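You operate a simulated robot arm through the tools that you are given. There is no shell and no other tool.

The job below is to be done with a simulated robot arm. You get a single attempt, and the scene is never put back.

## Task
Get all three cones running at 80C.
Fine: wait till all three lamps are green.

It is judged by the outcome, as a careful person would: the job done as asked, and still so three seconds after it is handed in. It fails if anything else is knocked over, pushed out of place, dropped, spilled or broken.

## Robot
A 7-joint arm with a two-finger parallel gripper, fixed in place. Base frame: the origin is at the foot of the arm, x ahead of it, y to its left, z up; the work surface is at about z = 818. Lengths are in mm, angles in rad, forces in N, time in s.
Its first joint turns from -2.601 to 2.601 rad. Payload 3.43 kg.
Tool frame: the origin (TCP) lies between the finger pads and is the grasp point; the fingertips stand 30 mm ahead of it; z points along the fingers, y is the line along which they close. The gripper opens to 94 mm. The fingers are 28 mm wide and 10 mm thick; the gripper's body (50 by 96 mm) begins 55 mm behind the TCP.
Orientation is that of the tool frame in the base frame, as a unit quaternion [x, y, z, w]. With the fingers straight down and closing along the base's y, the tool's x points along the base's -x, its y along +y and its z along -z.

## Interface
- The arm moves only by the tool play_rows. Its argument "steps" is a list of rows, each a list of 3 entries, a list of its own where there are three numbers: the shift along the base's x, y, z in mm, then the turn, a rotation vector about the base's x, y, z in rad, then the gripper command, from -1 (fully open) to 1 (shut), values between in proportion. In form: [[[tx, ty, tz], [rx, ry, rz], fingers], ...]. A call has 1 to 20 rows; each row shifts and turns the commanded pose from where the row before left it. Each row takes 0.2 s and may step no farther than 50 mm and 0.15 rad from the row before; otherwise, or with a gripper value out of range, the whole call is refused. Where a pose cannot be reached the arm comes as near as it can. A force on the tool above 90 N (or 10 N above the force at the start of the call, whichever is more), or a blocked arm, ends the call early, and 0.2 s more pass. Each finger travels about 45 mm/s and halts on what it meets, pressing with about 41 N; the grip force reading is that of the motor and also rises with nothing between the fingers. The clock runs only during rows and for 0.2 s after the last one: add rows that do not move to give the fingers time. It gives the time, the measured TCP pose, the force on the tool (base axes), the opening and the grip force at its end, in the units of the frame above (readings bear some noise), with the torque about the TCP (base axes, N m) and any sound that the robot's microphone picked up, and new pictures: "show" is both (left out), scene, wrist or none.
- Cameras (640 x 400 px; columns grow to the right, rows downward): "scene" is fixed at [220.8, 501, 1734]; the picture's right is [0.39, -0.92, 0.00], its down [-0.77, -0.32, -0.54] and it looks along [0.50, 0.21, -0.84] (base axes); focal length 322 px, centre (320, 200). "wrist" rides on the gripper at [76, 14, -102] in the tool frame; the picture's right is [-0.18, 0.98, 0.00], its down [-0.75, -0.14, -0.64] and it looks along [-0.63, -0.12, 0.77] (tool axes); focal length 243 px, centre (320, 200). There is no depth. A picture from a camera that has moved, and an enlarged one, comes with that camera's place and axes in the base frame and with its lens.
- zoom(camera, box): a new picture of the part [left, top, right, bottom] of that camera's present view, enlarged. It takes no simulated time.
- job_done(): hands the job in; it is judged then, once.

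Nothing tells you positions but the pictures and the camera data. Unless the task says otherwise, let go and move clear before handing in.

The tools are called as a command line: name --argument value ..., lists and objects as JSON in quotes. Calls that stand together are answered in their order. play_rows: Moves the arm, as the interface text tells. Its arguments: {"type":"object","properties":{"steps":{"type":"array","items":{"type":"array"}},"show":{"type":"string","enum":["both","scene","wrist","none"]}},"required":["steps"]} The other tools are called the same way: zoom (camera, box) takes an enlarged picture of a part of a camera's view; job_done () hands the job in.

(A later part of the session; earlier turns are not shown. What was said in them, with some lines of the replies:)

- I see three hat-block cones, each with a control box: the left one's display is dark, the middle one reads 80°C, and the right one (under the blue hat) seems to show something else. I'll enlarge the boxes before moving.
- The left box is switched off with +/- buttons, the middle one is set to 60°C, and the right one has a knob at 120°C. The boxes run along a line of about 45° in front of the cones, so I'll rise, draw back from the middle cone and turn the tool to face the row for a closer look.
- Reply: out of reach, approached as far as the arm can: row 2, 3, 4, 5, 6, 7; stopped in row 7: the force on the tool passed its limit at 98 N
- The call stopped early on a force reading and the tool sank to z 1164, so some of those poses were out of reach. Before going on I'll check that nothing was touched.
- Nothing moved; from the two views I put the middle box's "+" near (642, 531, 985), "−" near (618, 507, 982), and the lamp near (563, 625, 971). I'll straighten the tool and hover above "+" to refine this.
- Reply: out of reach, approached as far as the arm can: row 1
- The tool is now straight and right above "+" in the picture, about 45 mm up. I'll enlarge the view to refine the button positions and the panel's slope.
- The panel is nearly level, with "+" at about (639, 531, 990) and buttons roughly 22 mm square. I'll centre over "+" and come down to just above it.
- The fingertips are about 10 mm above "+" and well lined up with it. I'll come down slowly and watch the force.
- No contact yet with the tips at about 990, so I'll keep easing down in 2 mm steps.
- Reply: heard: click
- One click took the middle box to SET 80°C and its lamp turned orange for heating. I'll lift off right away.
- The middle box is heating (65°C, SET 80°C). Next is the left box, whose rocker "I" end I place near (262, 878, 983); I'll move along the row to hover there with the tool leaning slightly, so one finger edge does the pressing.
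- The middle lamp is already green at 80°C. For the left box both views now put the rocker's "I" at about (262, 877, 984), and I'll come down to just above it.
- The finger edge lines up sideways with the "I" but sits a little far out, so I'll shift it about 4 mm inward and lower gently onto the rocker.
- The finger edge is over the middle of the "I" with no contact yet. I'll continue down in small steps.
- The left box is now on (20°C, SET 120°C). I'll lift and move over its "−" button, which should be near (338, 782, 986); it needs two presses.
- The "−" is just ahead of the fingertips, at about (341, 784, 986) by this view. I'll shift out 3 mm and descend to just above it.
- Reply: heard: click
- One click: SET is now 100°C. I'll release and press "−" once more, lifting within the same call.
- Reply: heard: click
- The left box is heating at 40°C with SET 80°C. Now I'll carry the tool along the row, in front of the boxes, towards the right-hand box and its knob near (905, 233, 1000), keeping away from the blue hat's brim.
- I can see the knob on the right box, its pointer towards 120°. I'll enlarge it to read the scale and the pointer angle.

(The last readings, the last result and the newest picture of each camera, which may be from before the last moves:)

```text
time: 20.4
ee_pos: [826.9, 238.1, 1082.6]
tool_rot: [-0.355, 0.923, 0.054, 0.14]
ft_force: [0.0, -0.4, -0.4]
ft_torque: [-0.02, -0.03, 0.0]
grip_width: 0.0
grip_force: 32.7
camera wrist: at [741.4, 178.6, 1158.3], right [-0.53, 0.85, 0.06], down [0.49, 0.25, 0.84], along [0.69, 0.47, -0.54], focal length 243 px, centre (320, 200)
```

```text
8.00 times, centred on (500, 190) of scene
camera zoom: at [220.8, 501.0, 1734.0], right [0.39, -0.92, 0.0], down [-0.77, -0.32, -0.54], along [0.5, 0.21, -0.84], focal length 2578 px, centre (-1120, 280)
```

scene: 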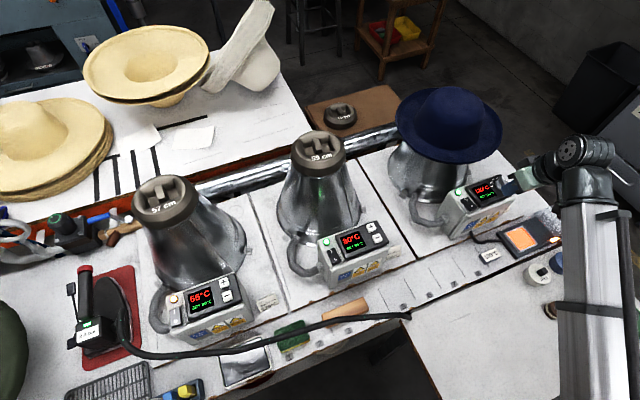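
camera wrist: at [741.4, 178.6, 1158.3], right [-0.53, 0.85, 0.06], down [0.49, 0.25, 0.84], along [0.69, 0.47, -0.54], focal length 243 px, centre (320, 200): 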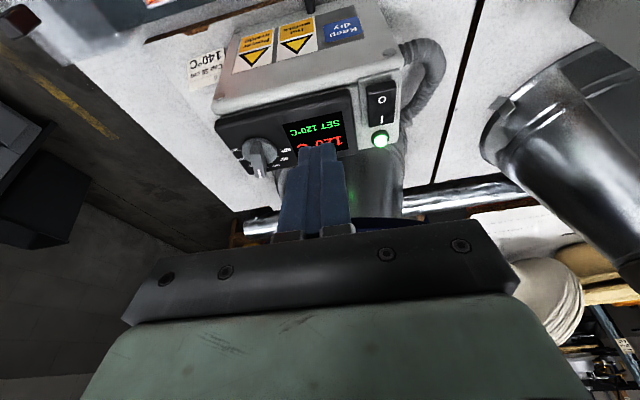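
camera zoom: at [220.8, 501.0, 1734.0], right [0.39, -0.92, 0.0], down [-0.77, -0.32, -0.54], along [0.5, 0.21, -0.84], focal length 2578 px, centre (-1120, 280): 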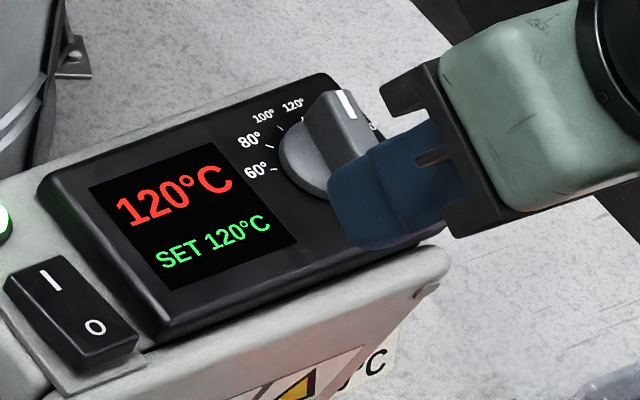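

From both views the knob's axis is near (918, 231), with its pointer bar about 1003 high and pointing along 30° in the base frame. 80° sits 60° counter-clockwise from there, and the hat brim is about 60 mm clear. I'll turn to line up with the bar, open the fingers partway and hover over it.

play_rows --steps '[[[28, -3.7, 0], [0, 0, -0.1065], 0.15], [[28, -3.7, -8], [0, 0, -0.1065], 0.15], [[28, -3.7, -12], [0, 0, 0], 0.15], [[0, 0, 0], [0, 0, 0], 0.15], [[0, 0, 0], [0, 0, 0], 0.15]]' --show "both"

zoom --camera "wrist" --box '[220, 60, 412, 180]'

zoom --camera "scene" --box '[430, 130, 558, 210]'

```text
time: 21.6
ee_pos: [910.2, 225.8, 1067.0]
tool_rot: [-0.254, 0.955, 0.04, 0.145]
ft_force: [0.7, -0.1, -0.8]
ft_torque: [-0.03, -0.02, 0.01]
grip_width: 40.0
grip_force: 0.0
camera wrist: at [813.4, 186.6, 1141.0], right [-0.34, 0.94, 0.06], down [0.53, 0.14, 0.84], along [0.78, 0.31, -0.55], focal length 243 px, centre (320, 200)
```

scene: 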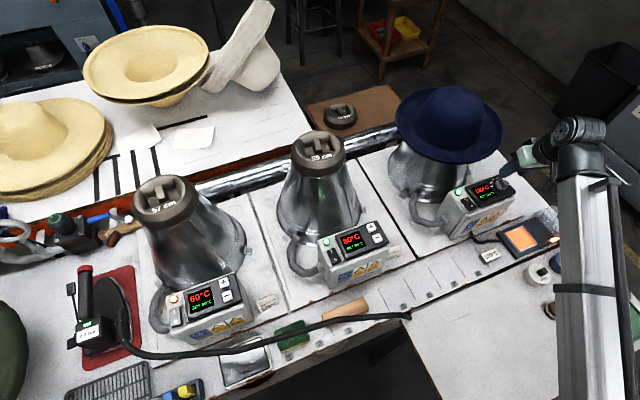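
wrist: 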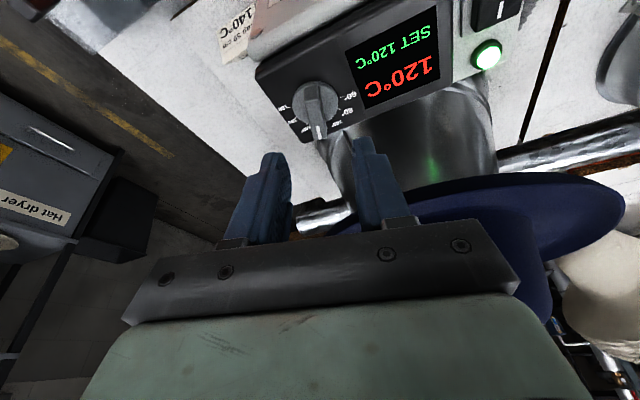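

```text
3.33 times, centred on (316, 120) of wrist
camera zoom: at [813.4, 186.6, 1141.0], right [-0.34, 0.94, 0.06], down [0.53, 0.14, 0.84], along [0.78, 0.31, -0.55], focal length 809 px, centre (333, 467)
```

zoom: 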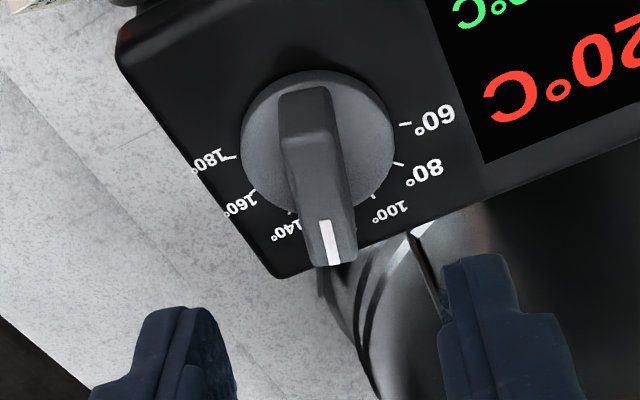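

```text
5.00 times, centred on (494, 170) of scene
camera zoom: at [220.8, 501.0, 1734.0], right [0.39, -0.92, 0.0], down [-0.77, -0.32, -0.54], along [0.5, 0.21, -0.84], focal length 1611 px, centre (-550, 350)
```

zoom: 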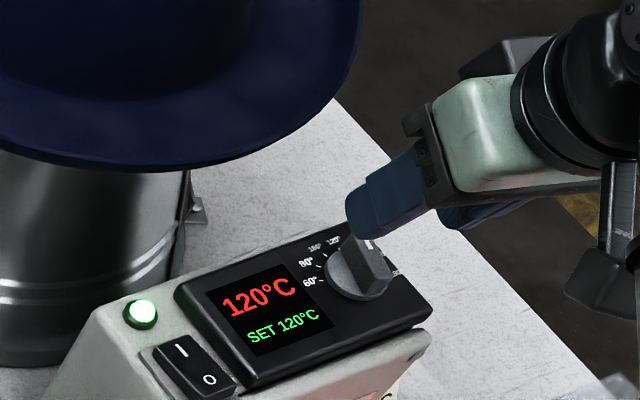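

The knob sits centred between the fingers: axis (918, 230.6), bar top about 1000, panel about 980. I'll go down so the fingers straddle the bar just above the knob's disc.

play_rows --steps '[[[0, 0, -15], [0, 0, 0], 0.15], [[0, 0, -15], [0, 0, 0], 0.15], [[0, 0, -10], [0, 0, 0], 0.15], [[0.5, 0.3, -5], [0, 0, 0], 0.15], [[0, 0, 0], [0, 0, 0], 0.15]]' --show "both"

zoom --camera "wrist" --box '[220, 60, 412, 180]'

zoom --camera "scene" --box '[430, 130, 558, 210]'

```text
time: 22.8
ee_pos: [912.0, 224.2, 1021.2]
tool_rot: [-0.256, 0.955, 0.04, 0.145]
ft_force: [-0.6, 0.7, 0.2]
ft_torque: [0.03, -0.03, -0.02]
grip_width: 39.8
grip_force: 0.1
camera wrist: at [815.6, 186.3, 1096.4], right [-0.34, 0.94, 0.06], down [0.53, 0.14, 0.84], along [0.78, 0.31, -0.54], focal length 243 px, centre (320, 200)
```

scene: 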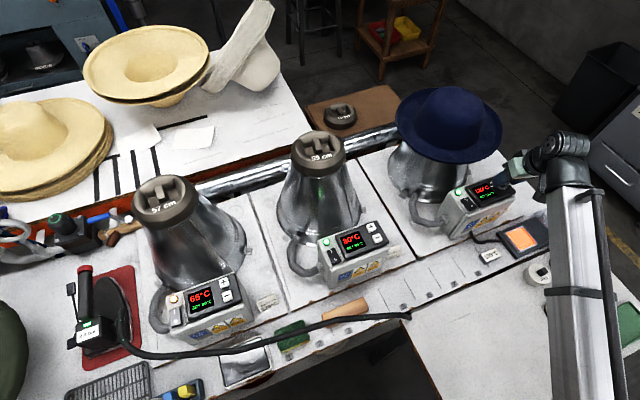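
wrist: 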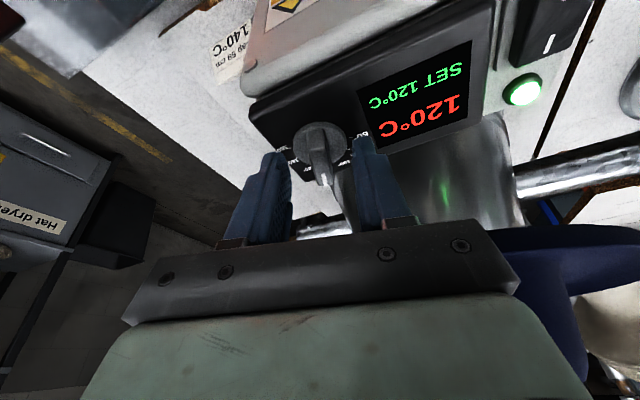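

```text
3.33 times, centred on (316, 120) of wrist
camera zoom: at [815.6, 186.3, 1096.4], right [-0.34, 0.94, 0.06], down [0.53, 0.14, 0.84], along [0.78, 0.31, -0.54], focal length 809 px, centre (333, 467)
```

zoom: 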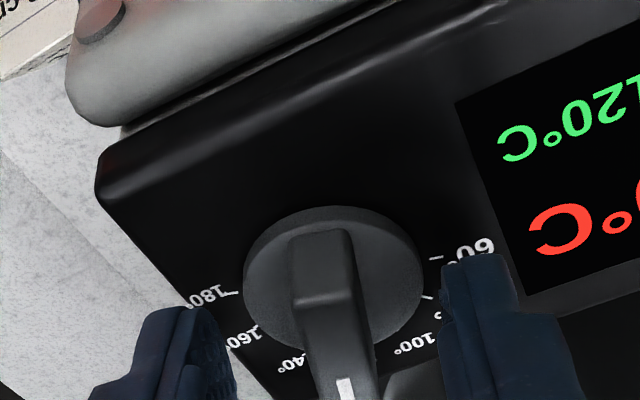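

```text
5.00 times, centred on (494, 170) of scene
camera zoom: at [220.8, 501.0, 1734.0], right [0.39, -0.92, 0.0], down [-0.77, -0.32, -0.54], along [0.5, 0.21, -0.84], focal length 1611 px, centre (-550, 350)
```

zoom: 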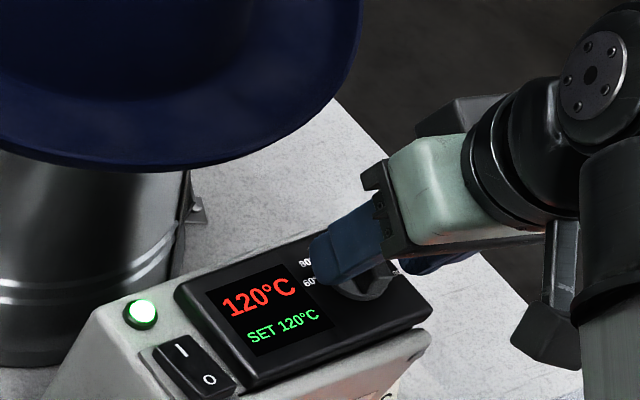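

The fingers straddle the bar with nothing touched. I'll centre by 1.5 mm, lower 2 mm and close on the bar.

play_rows --steps '[[[-0.7, 1.2, -2], [0, 0, 0], 0.15], [[0, 0, 0], [0, 0, 0], 0.5], [[0, 0, 0], [0, 0, 0], 1], [[0, 0, 0], [0, 0, 0], 1], [[0, 0, 0], [0, 0, 0], 1]]' --show "both"

zoom --camera "wrist" --box '[220, 60, 412, 180]'

```text
time: 23.9
ee_pos: [909.8, 227.3, 1023.6]
tool_rot: [-0.255, 0.955, 0.039, 0.146]
ft_force: [-0.2, -8.0, 29.0]
ft_torque: [-0.49, 0.38, -0.08]
grip_width: 10.8
grip_force: 44.2
camera wrist: at [814.5, 187.1, 1096.5], right [-0.34, 0.94, 0.06], down [0.53, 0.14, 0.84], along [0.78, 0.31, -0.54], focal length 243 px, centre (320, 200)
```

scene: 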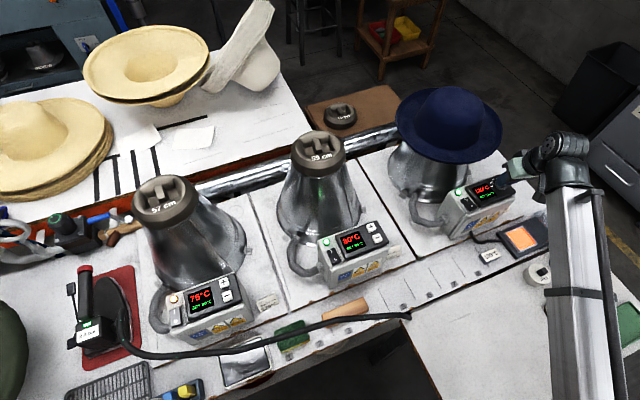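
wrist: 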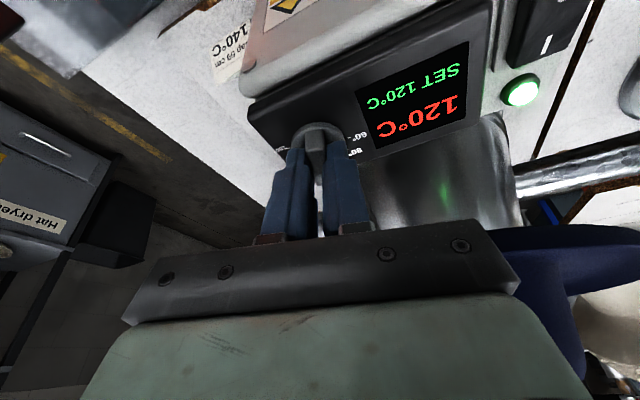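

```text
3.33 times, centred on (316, 120) of wrist
camera zoom: at [814.5, 187.1, 1096.5], right [-0.34, 0.94, 0.06], down [0.53, 0.14, 0.84], along [0.78, 0.31, -0.54], focal length 809 px, centre (333, 467)
```

zoom: 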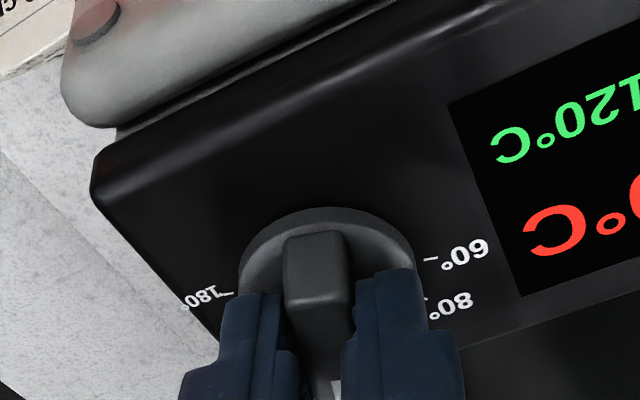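

The bar is gripped at 10.8 mm wide, though the fingers press on the disc with about 29 N. I'll ease up 2.5 mm, then turn half the angle (30° counter-clockwise) about the knob's axis and check.

play_rows --steps '[[[0, 0, 2.5], [0, 0, 0], 1], [[0, 0, 0], [0, 0, 0], 1], [[0.63, -0.94, 0], [0, 0, 0.1309], 1], [[0.74, -0.84, 0], [0, 0, 0.1309], 1], [[0.84, -0.74, 0], [0, 0, 0.1309], 1], [[0.94, -0.63, 0], [0, 0, 0.1309], 1], [[0, 0, 0], [0, 0, 0], 1]]' --show "both"

zoom --camera "wrist" --box '[220, 40, 444, 180]'

zoom --camera "scene" --box '[430, 130, 558, 210]'

```text
time: 25.6
ee_pos: [912.6, 224.4, 1021.4]
tool_rot: [-0.495, 0.856, 0.077, 0.129]
ft_force: [-0.8, -2.7, 4.1]
ft_torque: [-0.63, 0.19, -0.01]
grip_width: 10.9
grip_force: 44.5
camera wrist: at [849.8, 141.9, 1096.8], right [-0.76, 0.64, 0.06], down [0.39, 0.39, 0.84], along [0.52, 0.66, -0.55], focal length 243 px, centre (320, 200)
```

scene: 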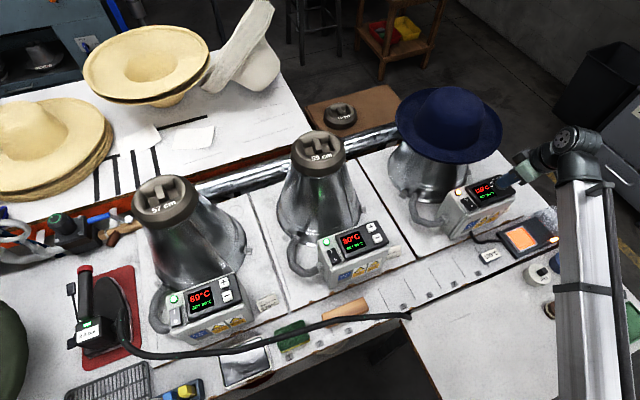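
wrist: 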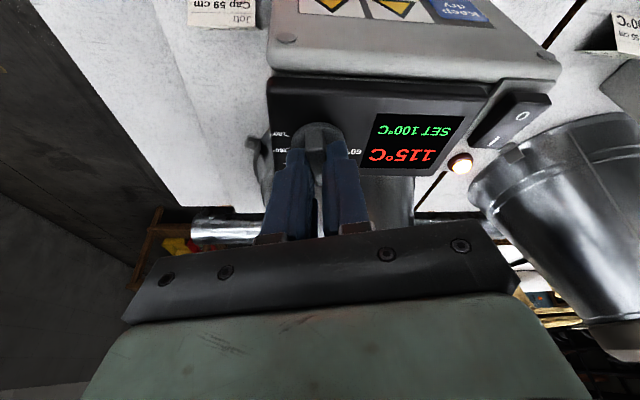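

```text
2.86 times, centred on (332, 110) of wrist
camera zoom: at [849.8, 141.9, 1096.8], right [-0.76, 0.64, 0.06], down [0.39, 0.39, 0.84], along [0.52, 0.66, -0.55], focal length 693 px, centre (286, 457)
```

zoom: 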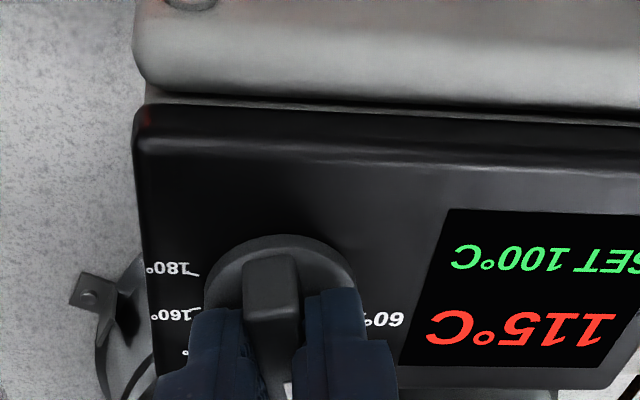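

```text
5.00 times, centred on (494, 170) of scene
camera zoom: at [220.8, 501.0, 1734.0], right [0.39, -0.92, 0.0], down [-0.77, -0.32, -0.54], along [0.5, 0.21, -0.84], focal length 1611 px, centre (-550, 350)
```

zoom: 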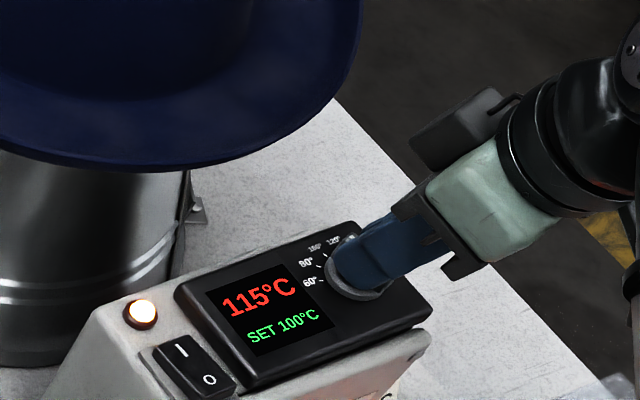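

SET went to 100°C, so the turn is in the right direction and about 30° per 20°C. I'll turn another 30° to reach 80°C.

play_rows --steps '[[[1.01, -0.5, 0], [0, 0, 0.1309], 1], [[1.06, -0.36, 0], [0, 0, 0.1309], 1], [[1.11, -0.22, 0], [0, 0, 0.1309], 1], [[1.12, -0.07, 0], [0, 0, 0.1309], 1], [[0, 0, 0], [0, 0, 0], 1]]' --show "both"

zoom --camera "wrist" --box '[220, 40, 444, 180]'

zoom --camera "scene" --box '[430, 130, 558, 210]'

zoom --camera "scene" --box '[140, 200, 420, 340]'

```text
time: 26.8
ee_pos: [916.6, 223.2, 1021.8]
tool_rot: [0.699, -0.699, -0.108, -0.105]
ft_force: [-18.4, 8.2, 0.8]
ft_torque: [-0.63, 0.26, 0.09]
grip_width: 11.0
grip_force: 44.7
camera wrist: at [902.6, 120.2, 1096.6], right [-0.98, 0.17, 0.06], down [0.14, 0.53, 0.84], along [0.11, 0.83, -0.54], focal length 243 px, centre (320, 200)
```

scene: 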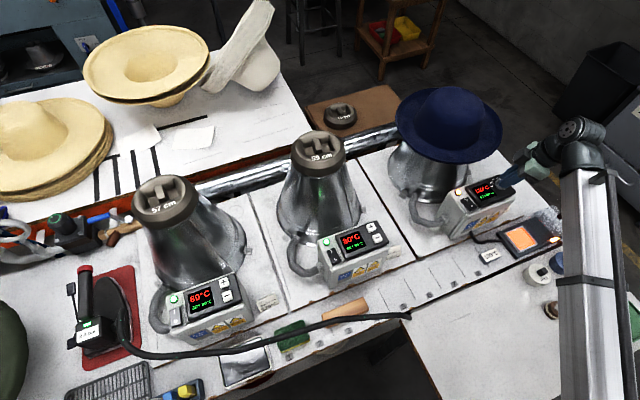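
wrist: 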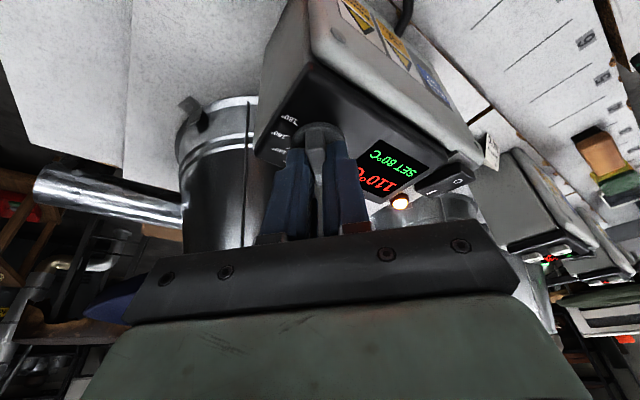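

```text
2.86 times, centred on (332, 110) of wrist
camera zoom: at [902.6, 120.2, 1096.6], right [-0.98, 0.17, 0.06], down [0.14, 0.53, 0.84], along [0.11, 0.83, -0.54], focal length 693 px, centre (286, 457)
```

zoom: 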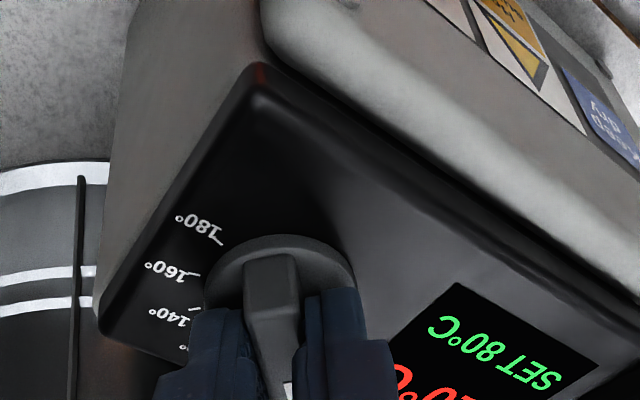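

```text
5.00 times, centred on (494, 170) of scene
camera zoom: at [220.8, 501.0, 1734.0], right [0.39, -0.92, 0.0], down [-0.77, -0.32, -0.54], along [0.5, 0.21, -0.84], focal length 1611 px, centre (-550, 350)
```

zoom: 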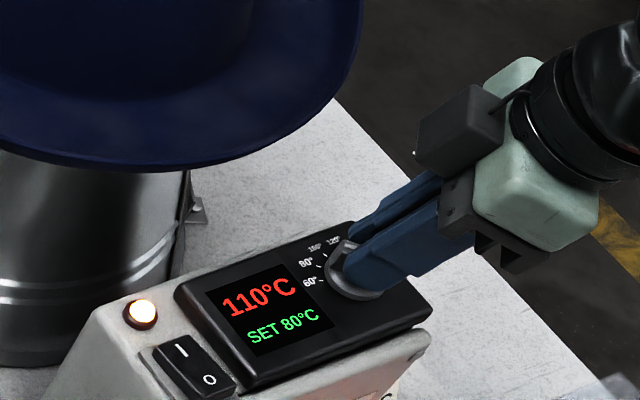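

```text
2.29 times, centred on (280, 270) of scene
camera zoom: at [220.8, 501.0, 1734.0], right [0.39, -0.92, 0.0], down [-0.77, -0.32, -0.54], along [0.5, 0.21, -0.84], focal length 737 px, centre (411, 40)
```

zoom: 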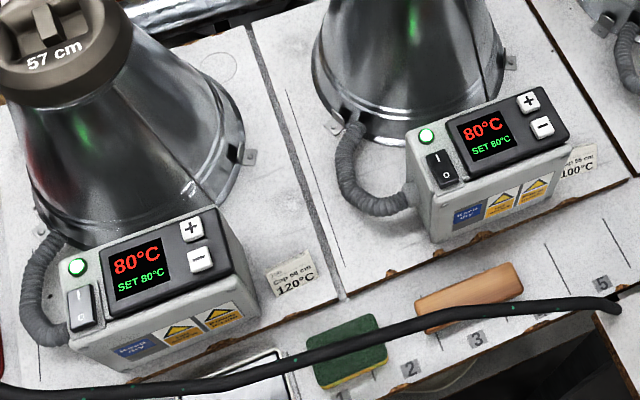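

All three now read SET 80°C; the left and middle are at 80°C with green lamps, and the right is cooling from 110°C. I'll let go of the knob and lift straight clear.

play_rows --steps '[[[0, 0, 0], [0, 0, 0], 0.15], [[0, 0, 0], [0, 0, 0], 0.15], [[0, 0, 0], [0, 0, 0], 0.15], [[0, 0, 15], [0, 0, 0], 0.15], [[0, 0, 25], [0, 0, 0], 0.15], [[0, 0, 25], [0, 0, 0], 0.15], [[0, -30, 10], [0, 0, 0], 0.15], [[0, -30, 0], [0, 0, 0], 0.15], [[0, 0, 0], [0, 0, 0], 0.15]]' --show "both"

zoom --camera "scene" --box '[430, 130, 558, 210]'

```text
time: 28.8
ee_pos: [919.7, 162.9, 1097.0]
tool_rot: [-0.698, 0.7, 0.107, 0.106]
ft_force: [0.2, 0.9, -0.5]
ft_torque: [0.02, 0.0, 0.0]
grip_width: 40.2
grip_force: 0.0
camera wrist: at [903.9, 59.3, 1171.6], right [-0.98, 0.18, 0.06], down [0.14, 0.53, 0.84], along [0.12, 0.83, -0.55], focal length 243 px, centre (320, 200)
```

scene: 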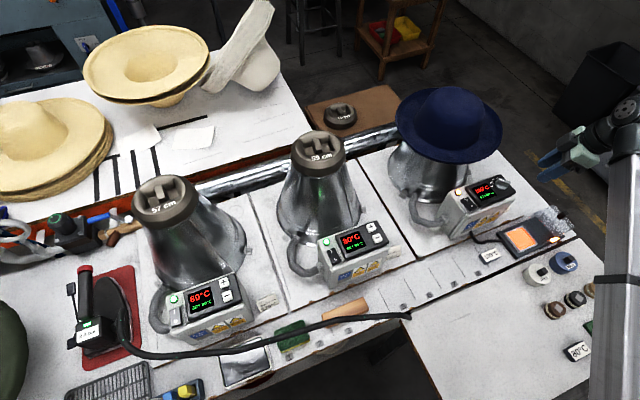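
wrist: 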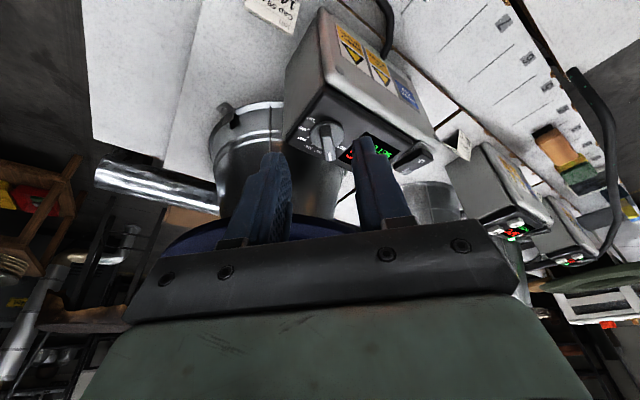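

```text
5.00 times, centred on (494, 170) of scene
camera zoom: at [220.8, 501.0, 1734.0], right [0.39, -0.92, 0.0], down [-0.77, -0.32, -0.54], along [0.5, 0.21, -0.84], focal length 1611 px, centre (-550, 350)
```

zoom: 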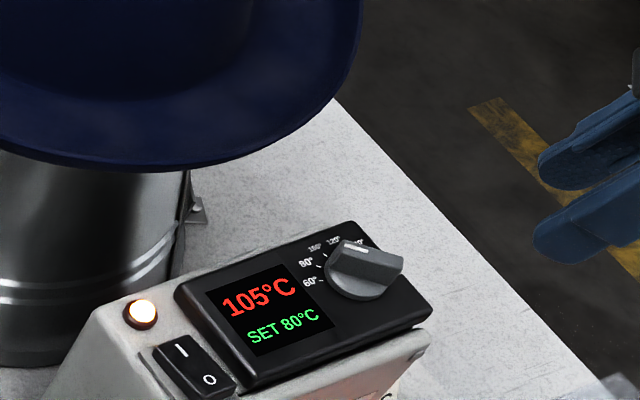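

The arm is clear, the knob stayed at 80°, and the right box reads 105°C and is cooling. I'll hold still and wait for its lamp to turn green.

play_rows --steps '[[[0, 0, 0], [0, 0, 0], 0.15], [[0, 0, 0], [0, 0, 0], 0.15], [[0, 0, 0], [0, 0, 0], 0.15], [[0, 0, 0], [0, 0, 0], 0.15], [[0, 0, 0], [0, 0, 0], 0.15], [[0, 0, 0], [0, 0, 0], 0.15], [[0, 0, 0], [0, 0, 0], 0.15], [[0, 0, 0], [0, 0, 0], 0.15], [[0, 0, 0], [0, 0, 0], 0.15], [[0, 0, 0], [0, 0, 0], 0.15], [[0, 0, 0], [0, 0, 0], 0.15], [[0, 0, 0], [0, 0, 0], 0.15], [[0, 0, 0], [0, 0, 0], 0.15], [[0, 0, 0], [0, 0, 0], 0.15], [[0, 0, 0], [0, 0, 0], 0.15], [[0, 0, 0], [0, 0, 0], 0.15], [[0, 0, 0], [0, 0, 0], 0.15], [[0, 0, 0], [0, 0, 0], 0.15], [[0, 0, 0], [0, 0, 0], 0.15], [[0, 0, 0], [0, 0, 0], 0.15]]' --show "none"

play_rows --steps '[[[0, 0, 0], [0, 0, 0], 0.15], [[0, 0, 0], [0, 0, 0], 0.15], [[0, 0, 0], [0, 0, 0], 0.15], [[0, 0, 0], [0, 0, 0], 0.15], [[0, 0, 0], [0, 0, 0], 0.15], [[0, 0, 0], [0, 0, 0], 0.15], [[0, 0, 0], [0, 0, 0], 0.15], [[0, 0, 0], [0, 0, 0], 0.15], [[0, 0, 0], [0, 0, 0], 0.15], [[0, 0, 0], [0, 0, 0], 0.15], [[0, 0, 0], [0, 0, 0], 0.15], [[0, 0, 0], [0, 0, 0], 0.15], [[0, 0, 0], [0, 0, 0], 0.15], [[0, 0, 0], [0, 0, 0], 0.15], [[0, 0, 0], [0, 0, 0], 0.15], [[0, 0, 0], [0, 0, 0], 0.15], [[0, 0, 0], [0, 0, 0], 0.15], [[0, 0, 0], [0, 0, 0], 0.15], [[0, 0, 0], [0, 0, 0], 0.15], [[0, 0, 0], [0, 0, 0], 0.15]]' --show "scene"

zoom --camera "scene" --box '[430, 130, 558, 210]'

zoom --camera "scene" --box '[140, 200, 420, 340]'

```text
time: 33.0
ee_pos: [918.9, 163.1, 1096.9]
tool_rot: [-0.699, 0.699, 0.107, 0.106]
ft_force: [0.9, 0.0, 0.3]
ft_torque: [0.01, -0.02, 0.02]
grip_width: 40.0
grip_force: 0.0
```

```text
time: 37.1
ee_pos: [919.0, 161.4, 1095.5]
tool_rot: [-0.699, 0.699, 0.107, 0.105]
ft_force: [-0.1, -0.4, -0.5]
ft_torque: [-0.03, -0.01, 0.02]
grip_width: 40.1
grip_force: 0.1
```

scene: 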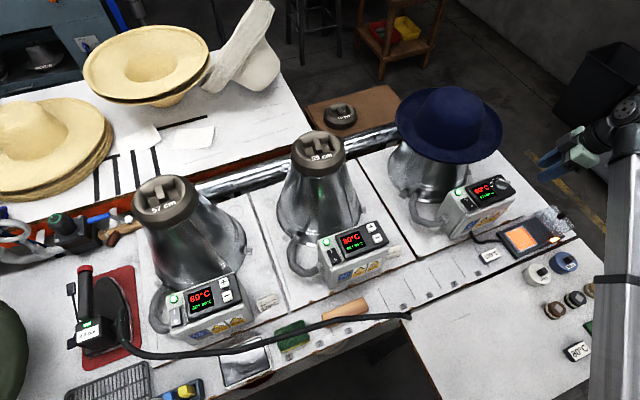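

```text
5.00 times, centred on (494, 170) of scene
camera zoom: at [220.8, 501.0, 1734.0], right [0.39, -0.92, 0.0], down [-0.77, -0.32, -0.54], along [0.5, 0.21, -0.84], focal length 1611 px, centre (-550, 350)
```

zoom: 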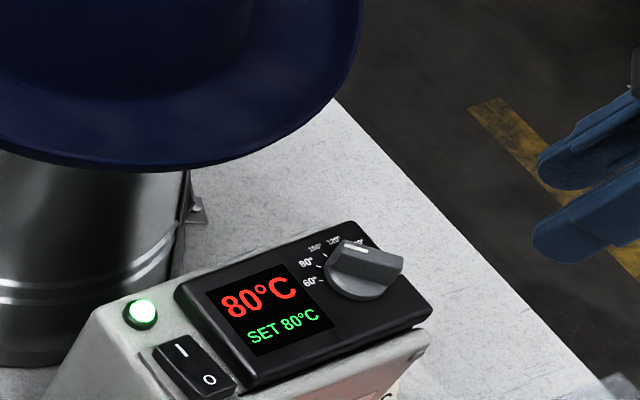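

```text
2.29 times, centred on (280, 270) of scene
camera zoom: at [220.8, 501.0, 1734.0], right [0.39, -0.92, 0.0], down [-0.77, -0.32, -0.54], along [0.5, 0.21, -0.84], focal length 737 px, centre (411, 40)
```

zoom: 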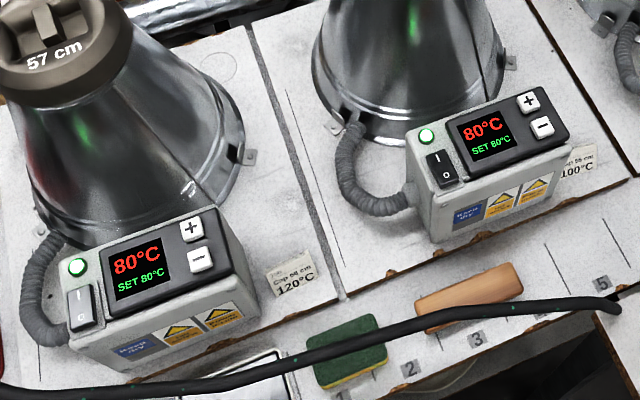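

All three boxes read 80°C with SET 80°C and green lamps, the arm is clear, and nothing else has moved. I'm handing the job in.

job_done

```text
The job is handed in.
```

All three cones are running at 80°C: each display reads 80°C with SET 80°C, and all three lamps were green before I handed the job in.

- **Left cone (57 cm):** it was off, so I switched it on. It came up set to 120°C, and I pressed "−" twice.
- **Middle cone (59 cm):** it was set to 60°C, and I pressed "+" once.
- **Right cone (under the blue hat):** I turned its knob from 120°C to 80°C and waited for it to cool.

Early on, one move stopped itself on a force reading, but I saw no sign of contact. The pictures show nothing knocked over or out of place, and I let go and moved the arm clear before handing in.

The job cards beside the cones show other temperatures (100, 120 and 140°C). I followed your 80°C.
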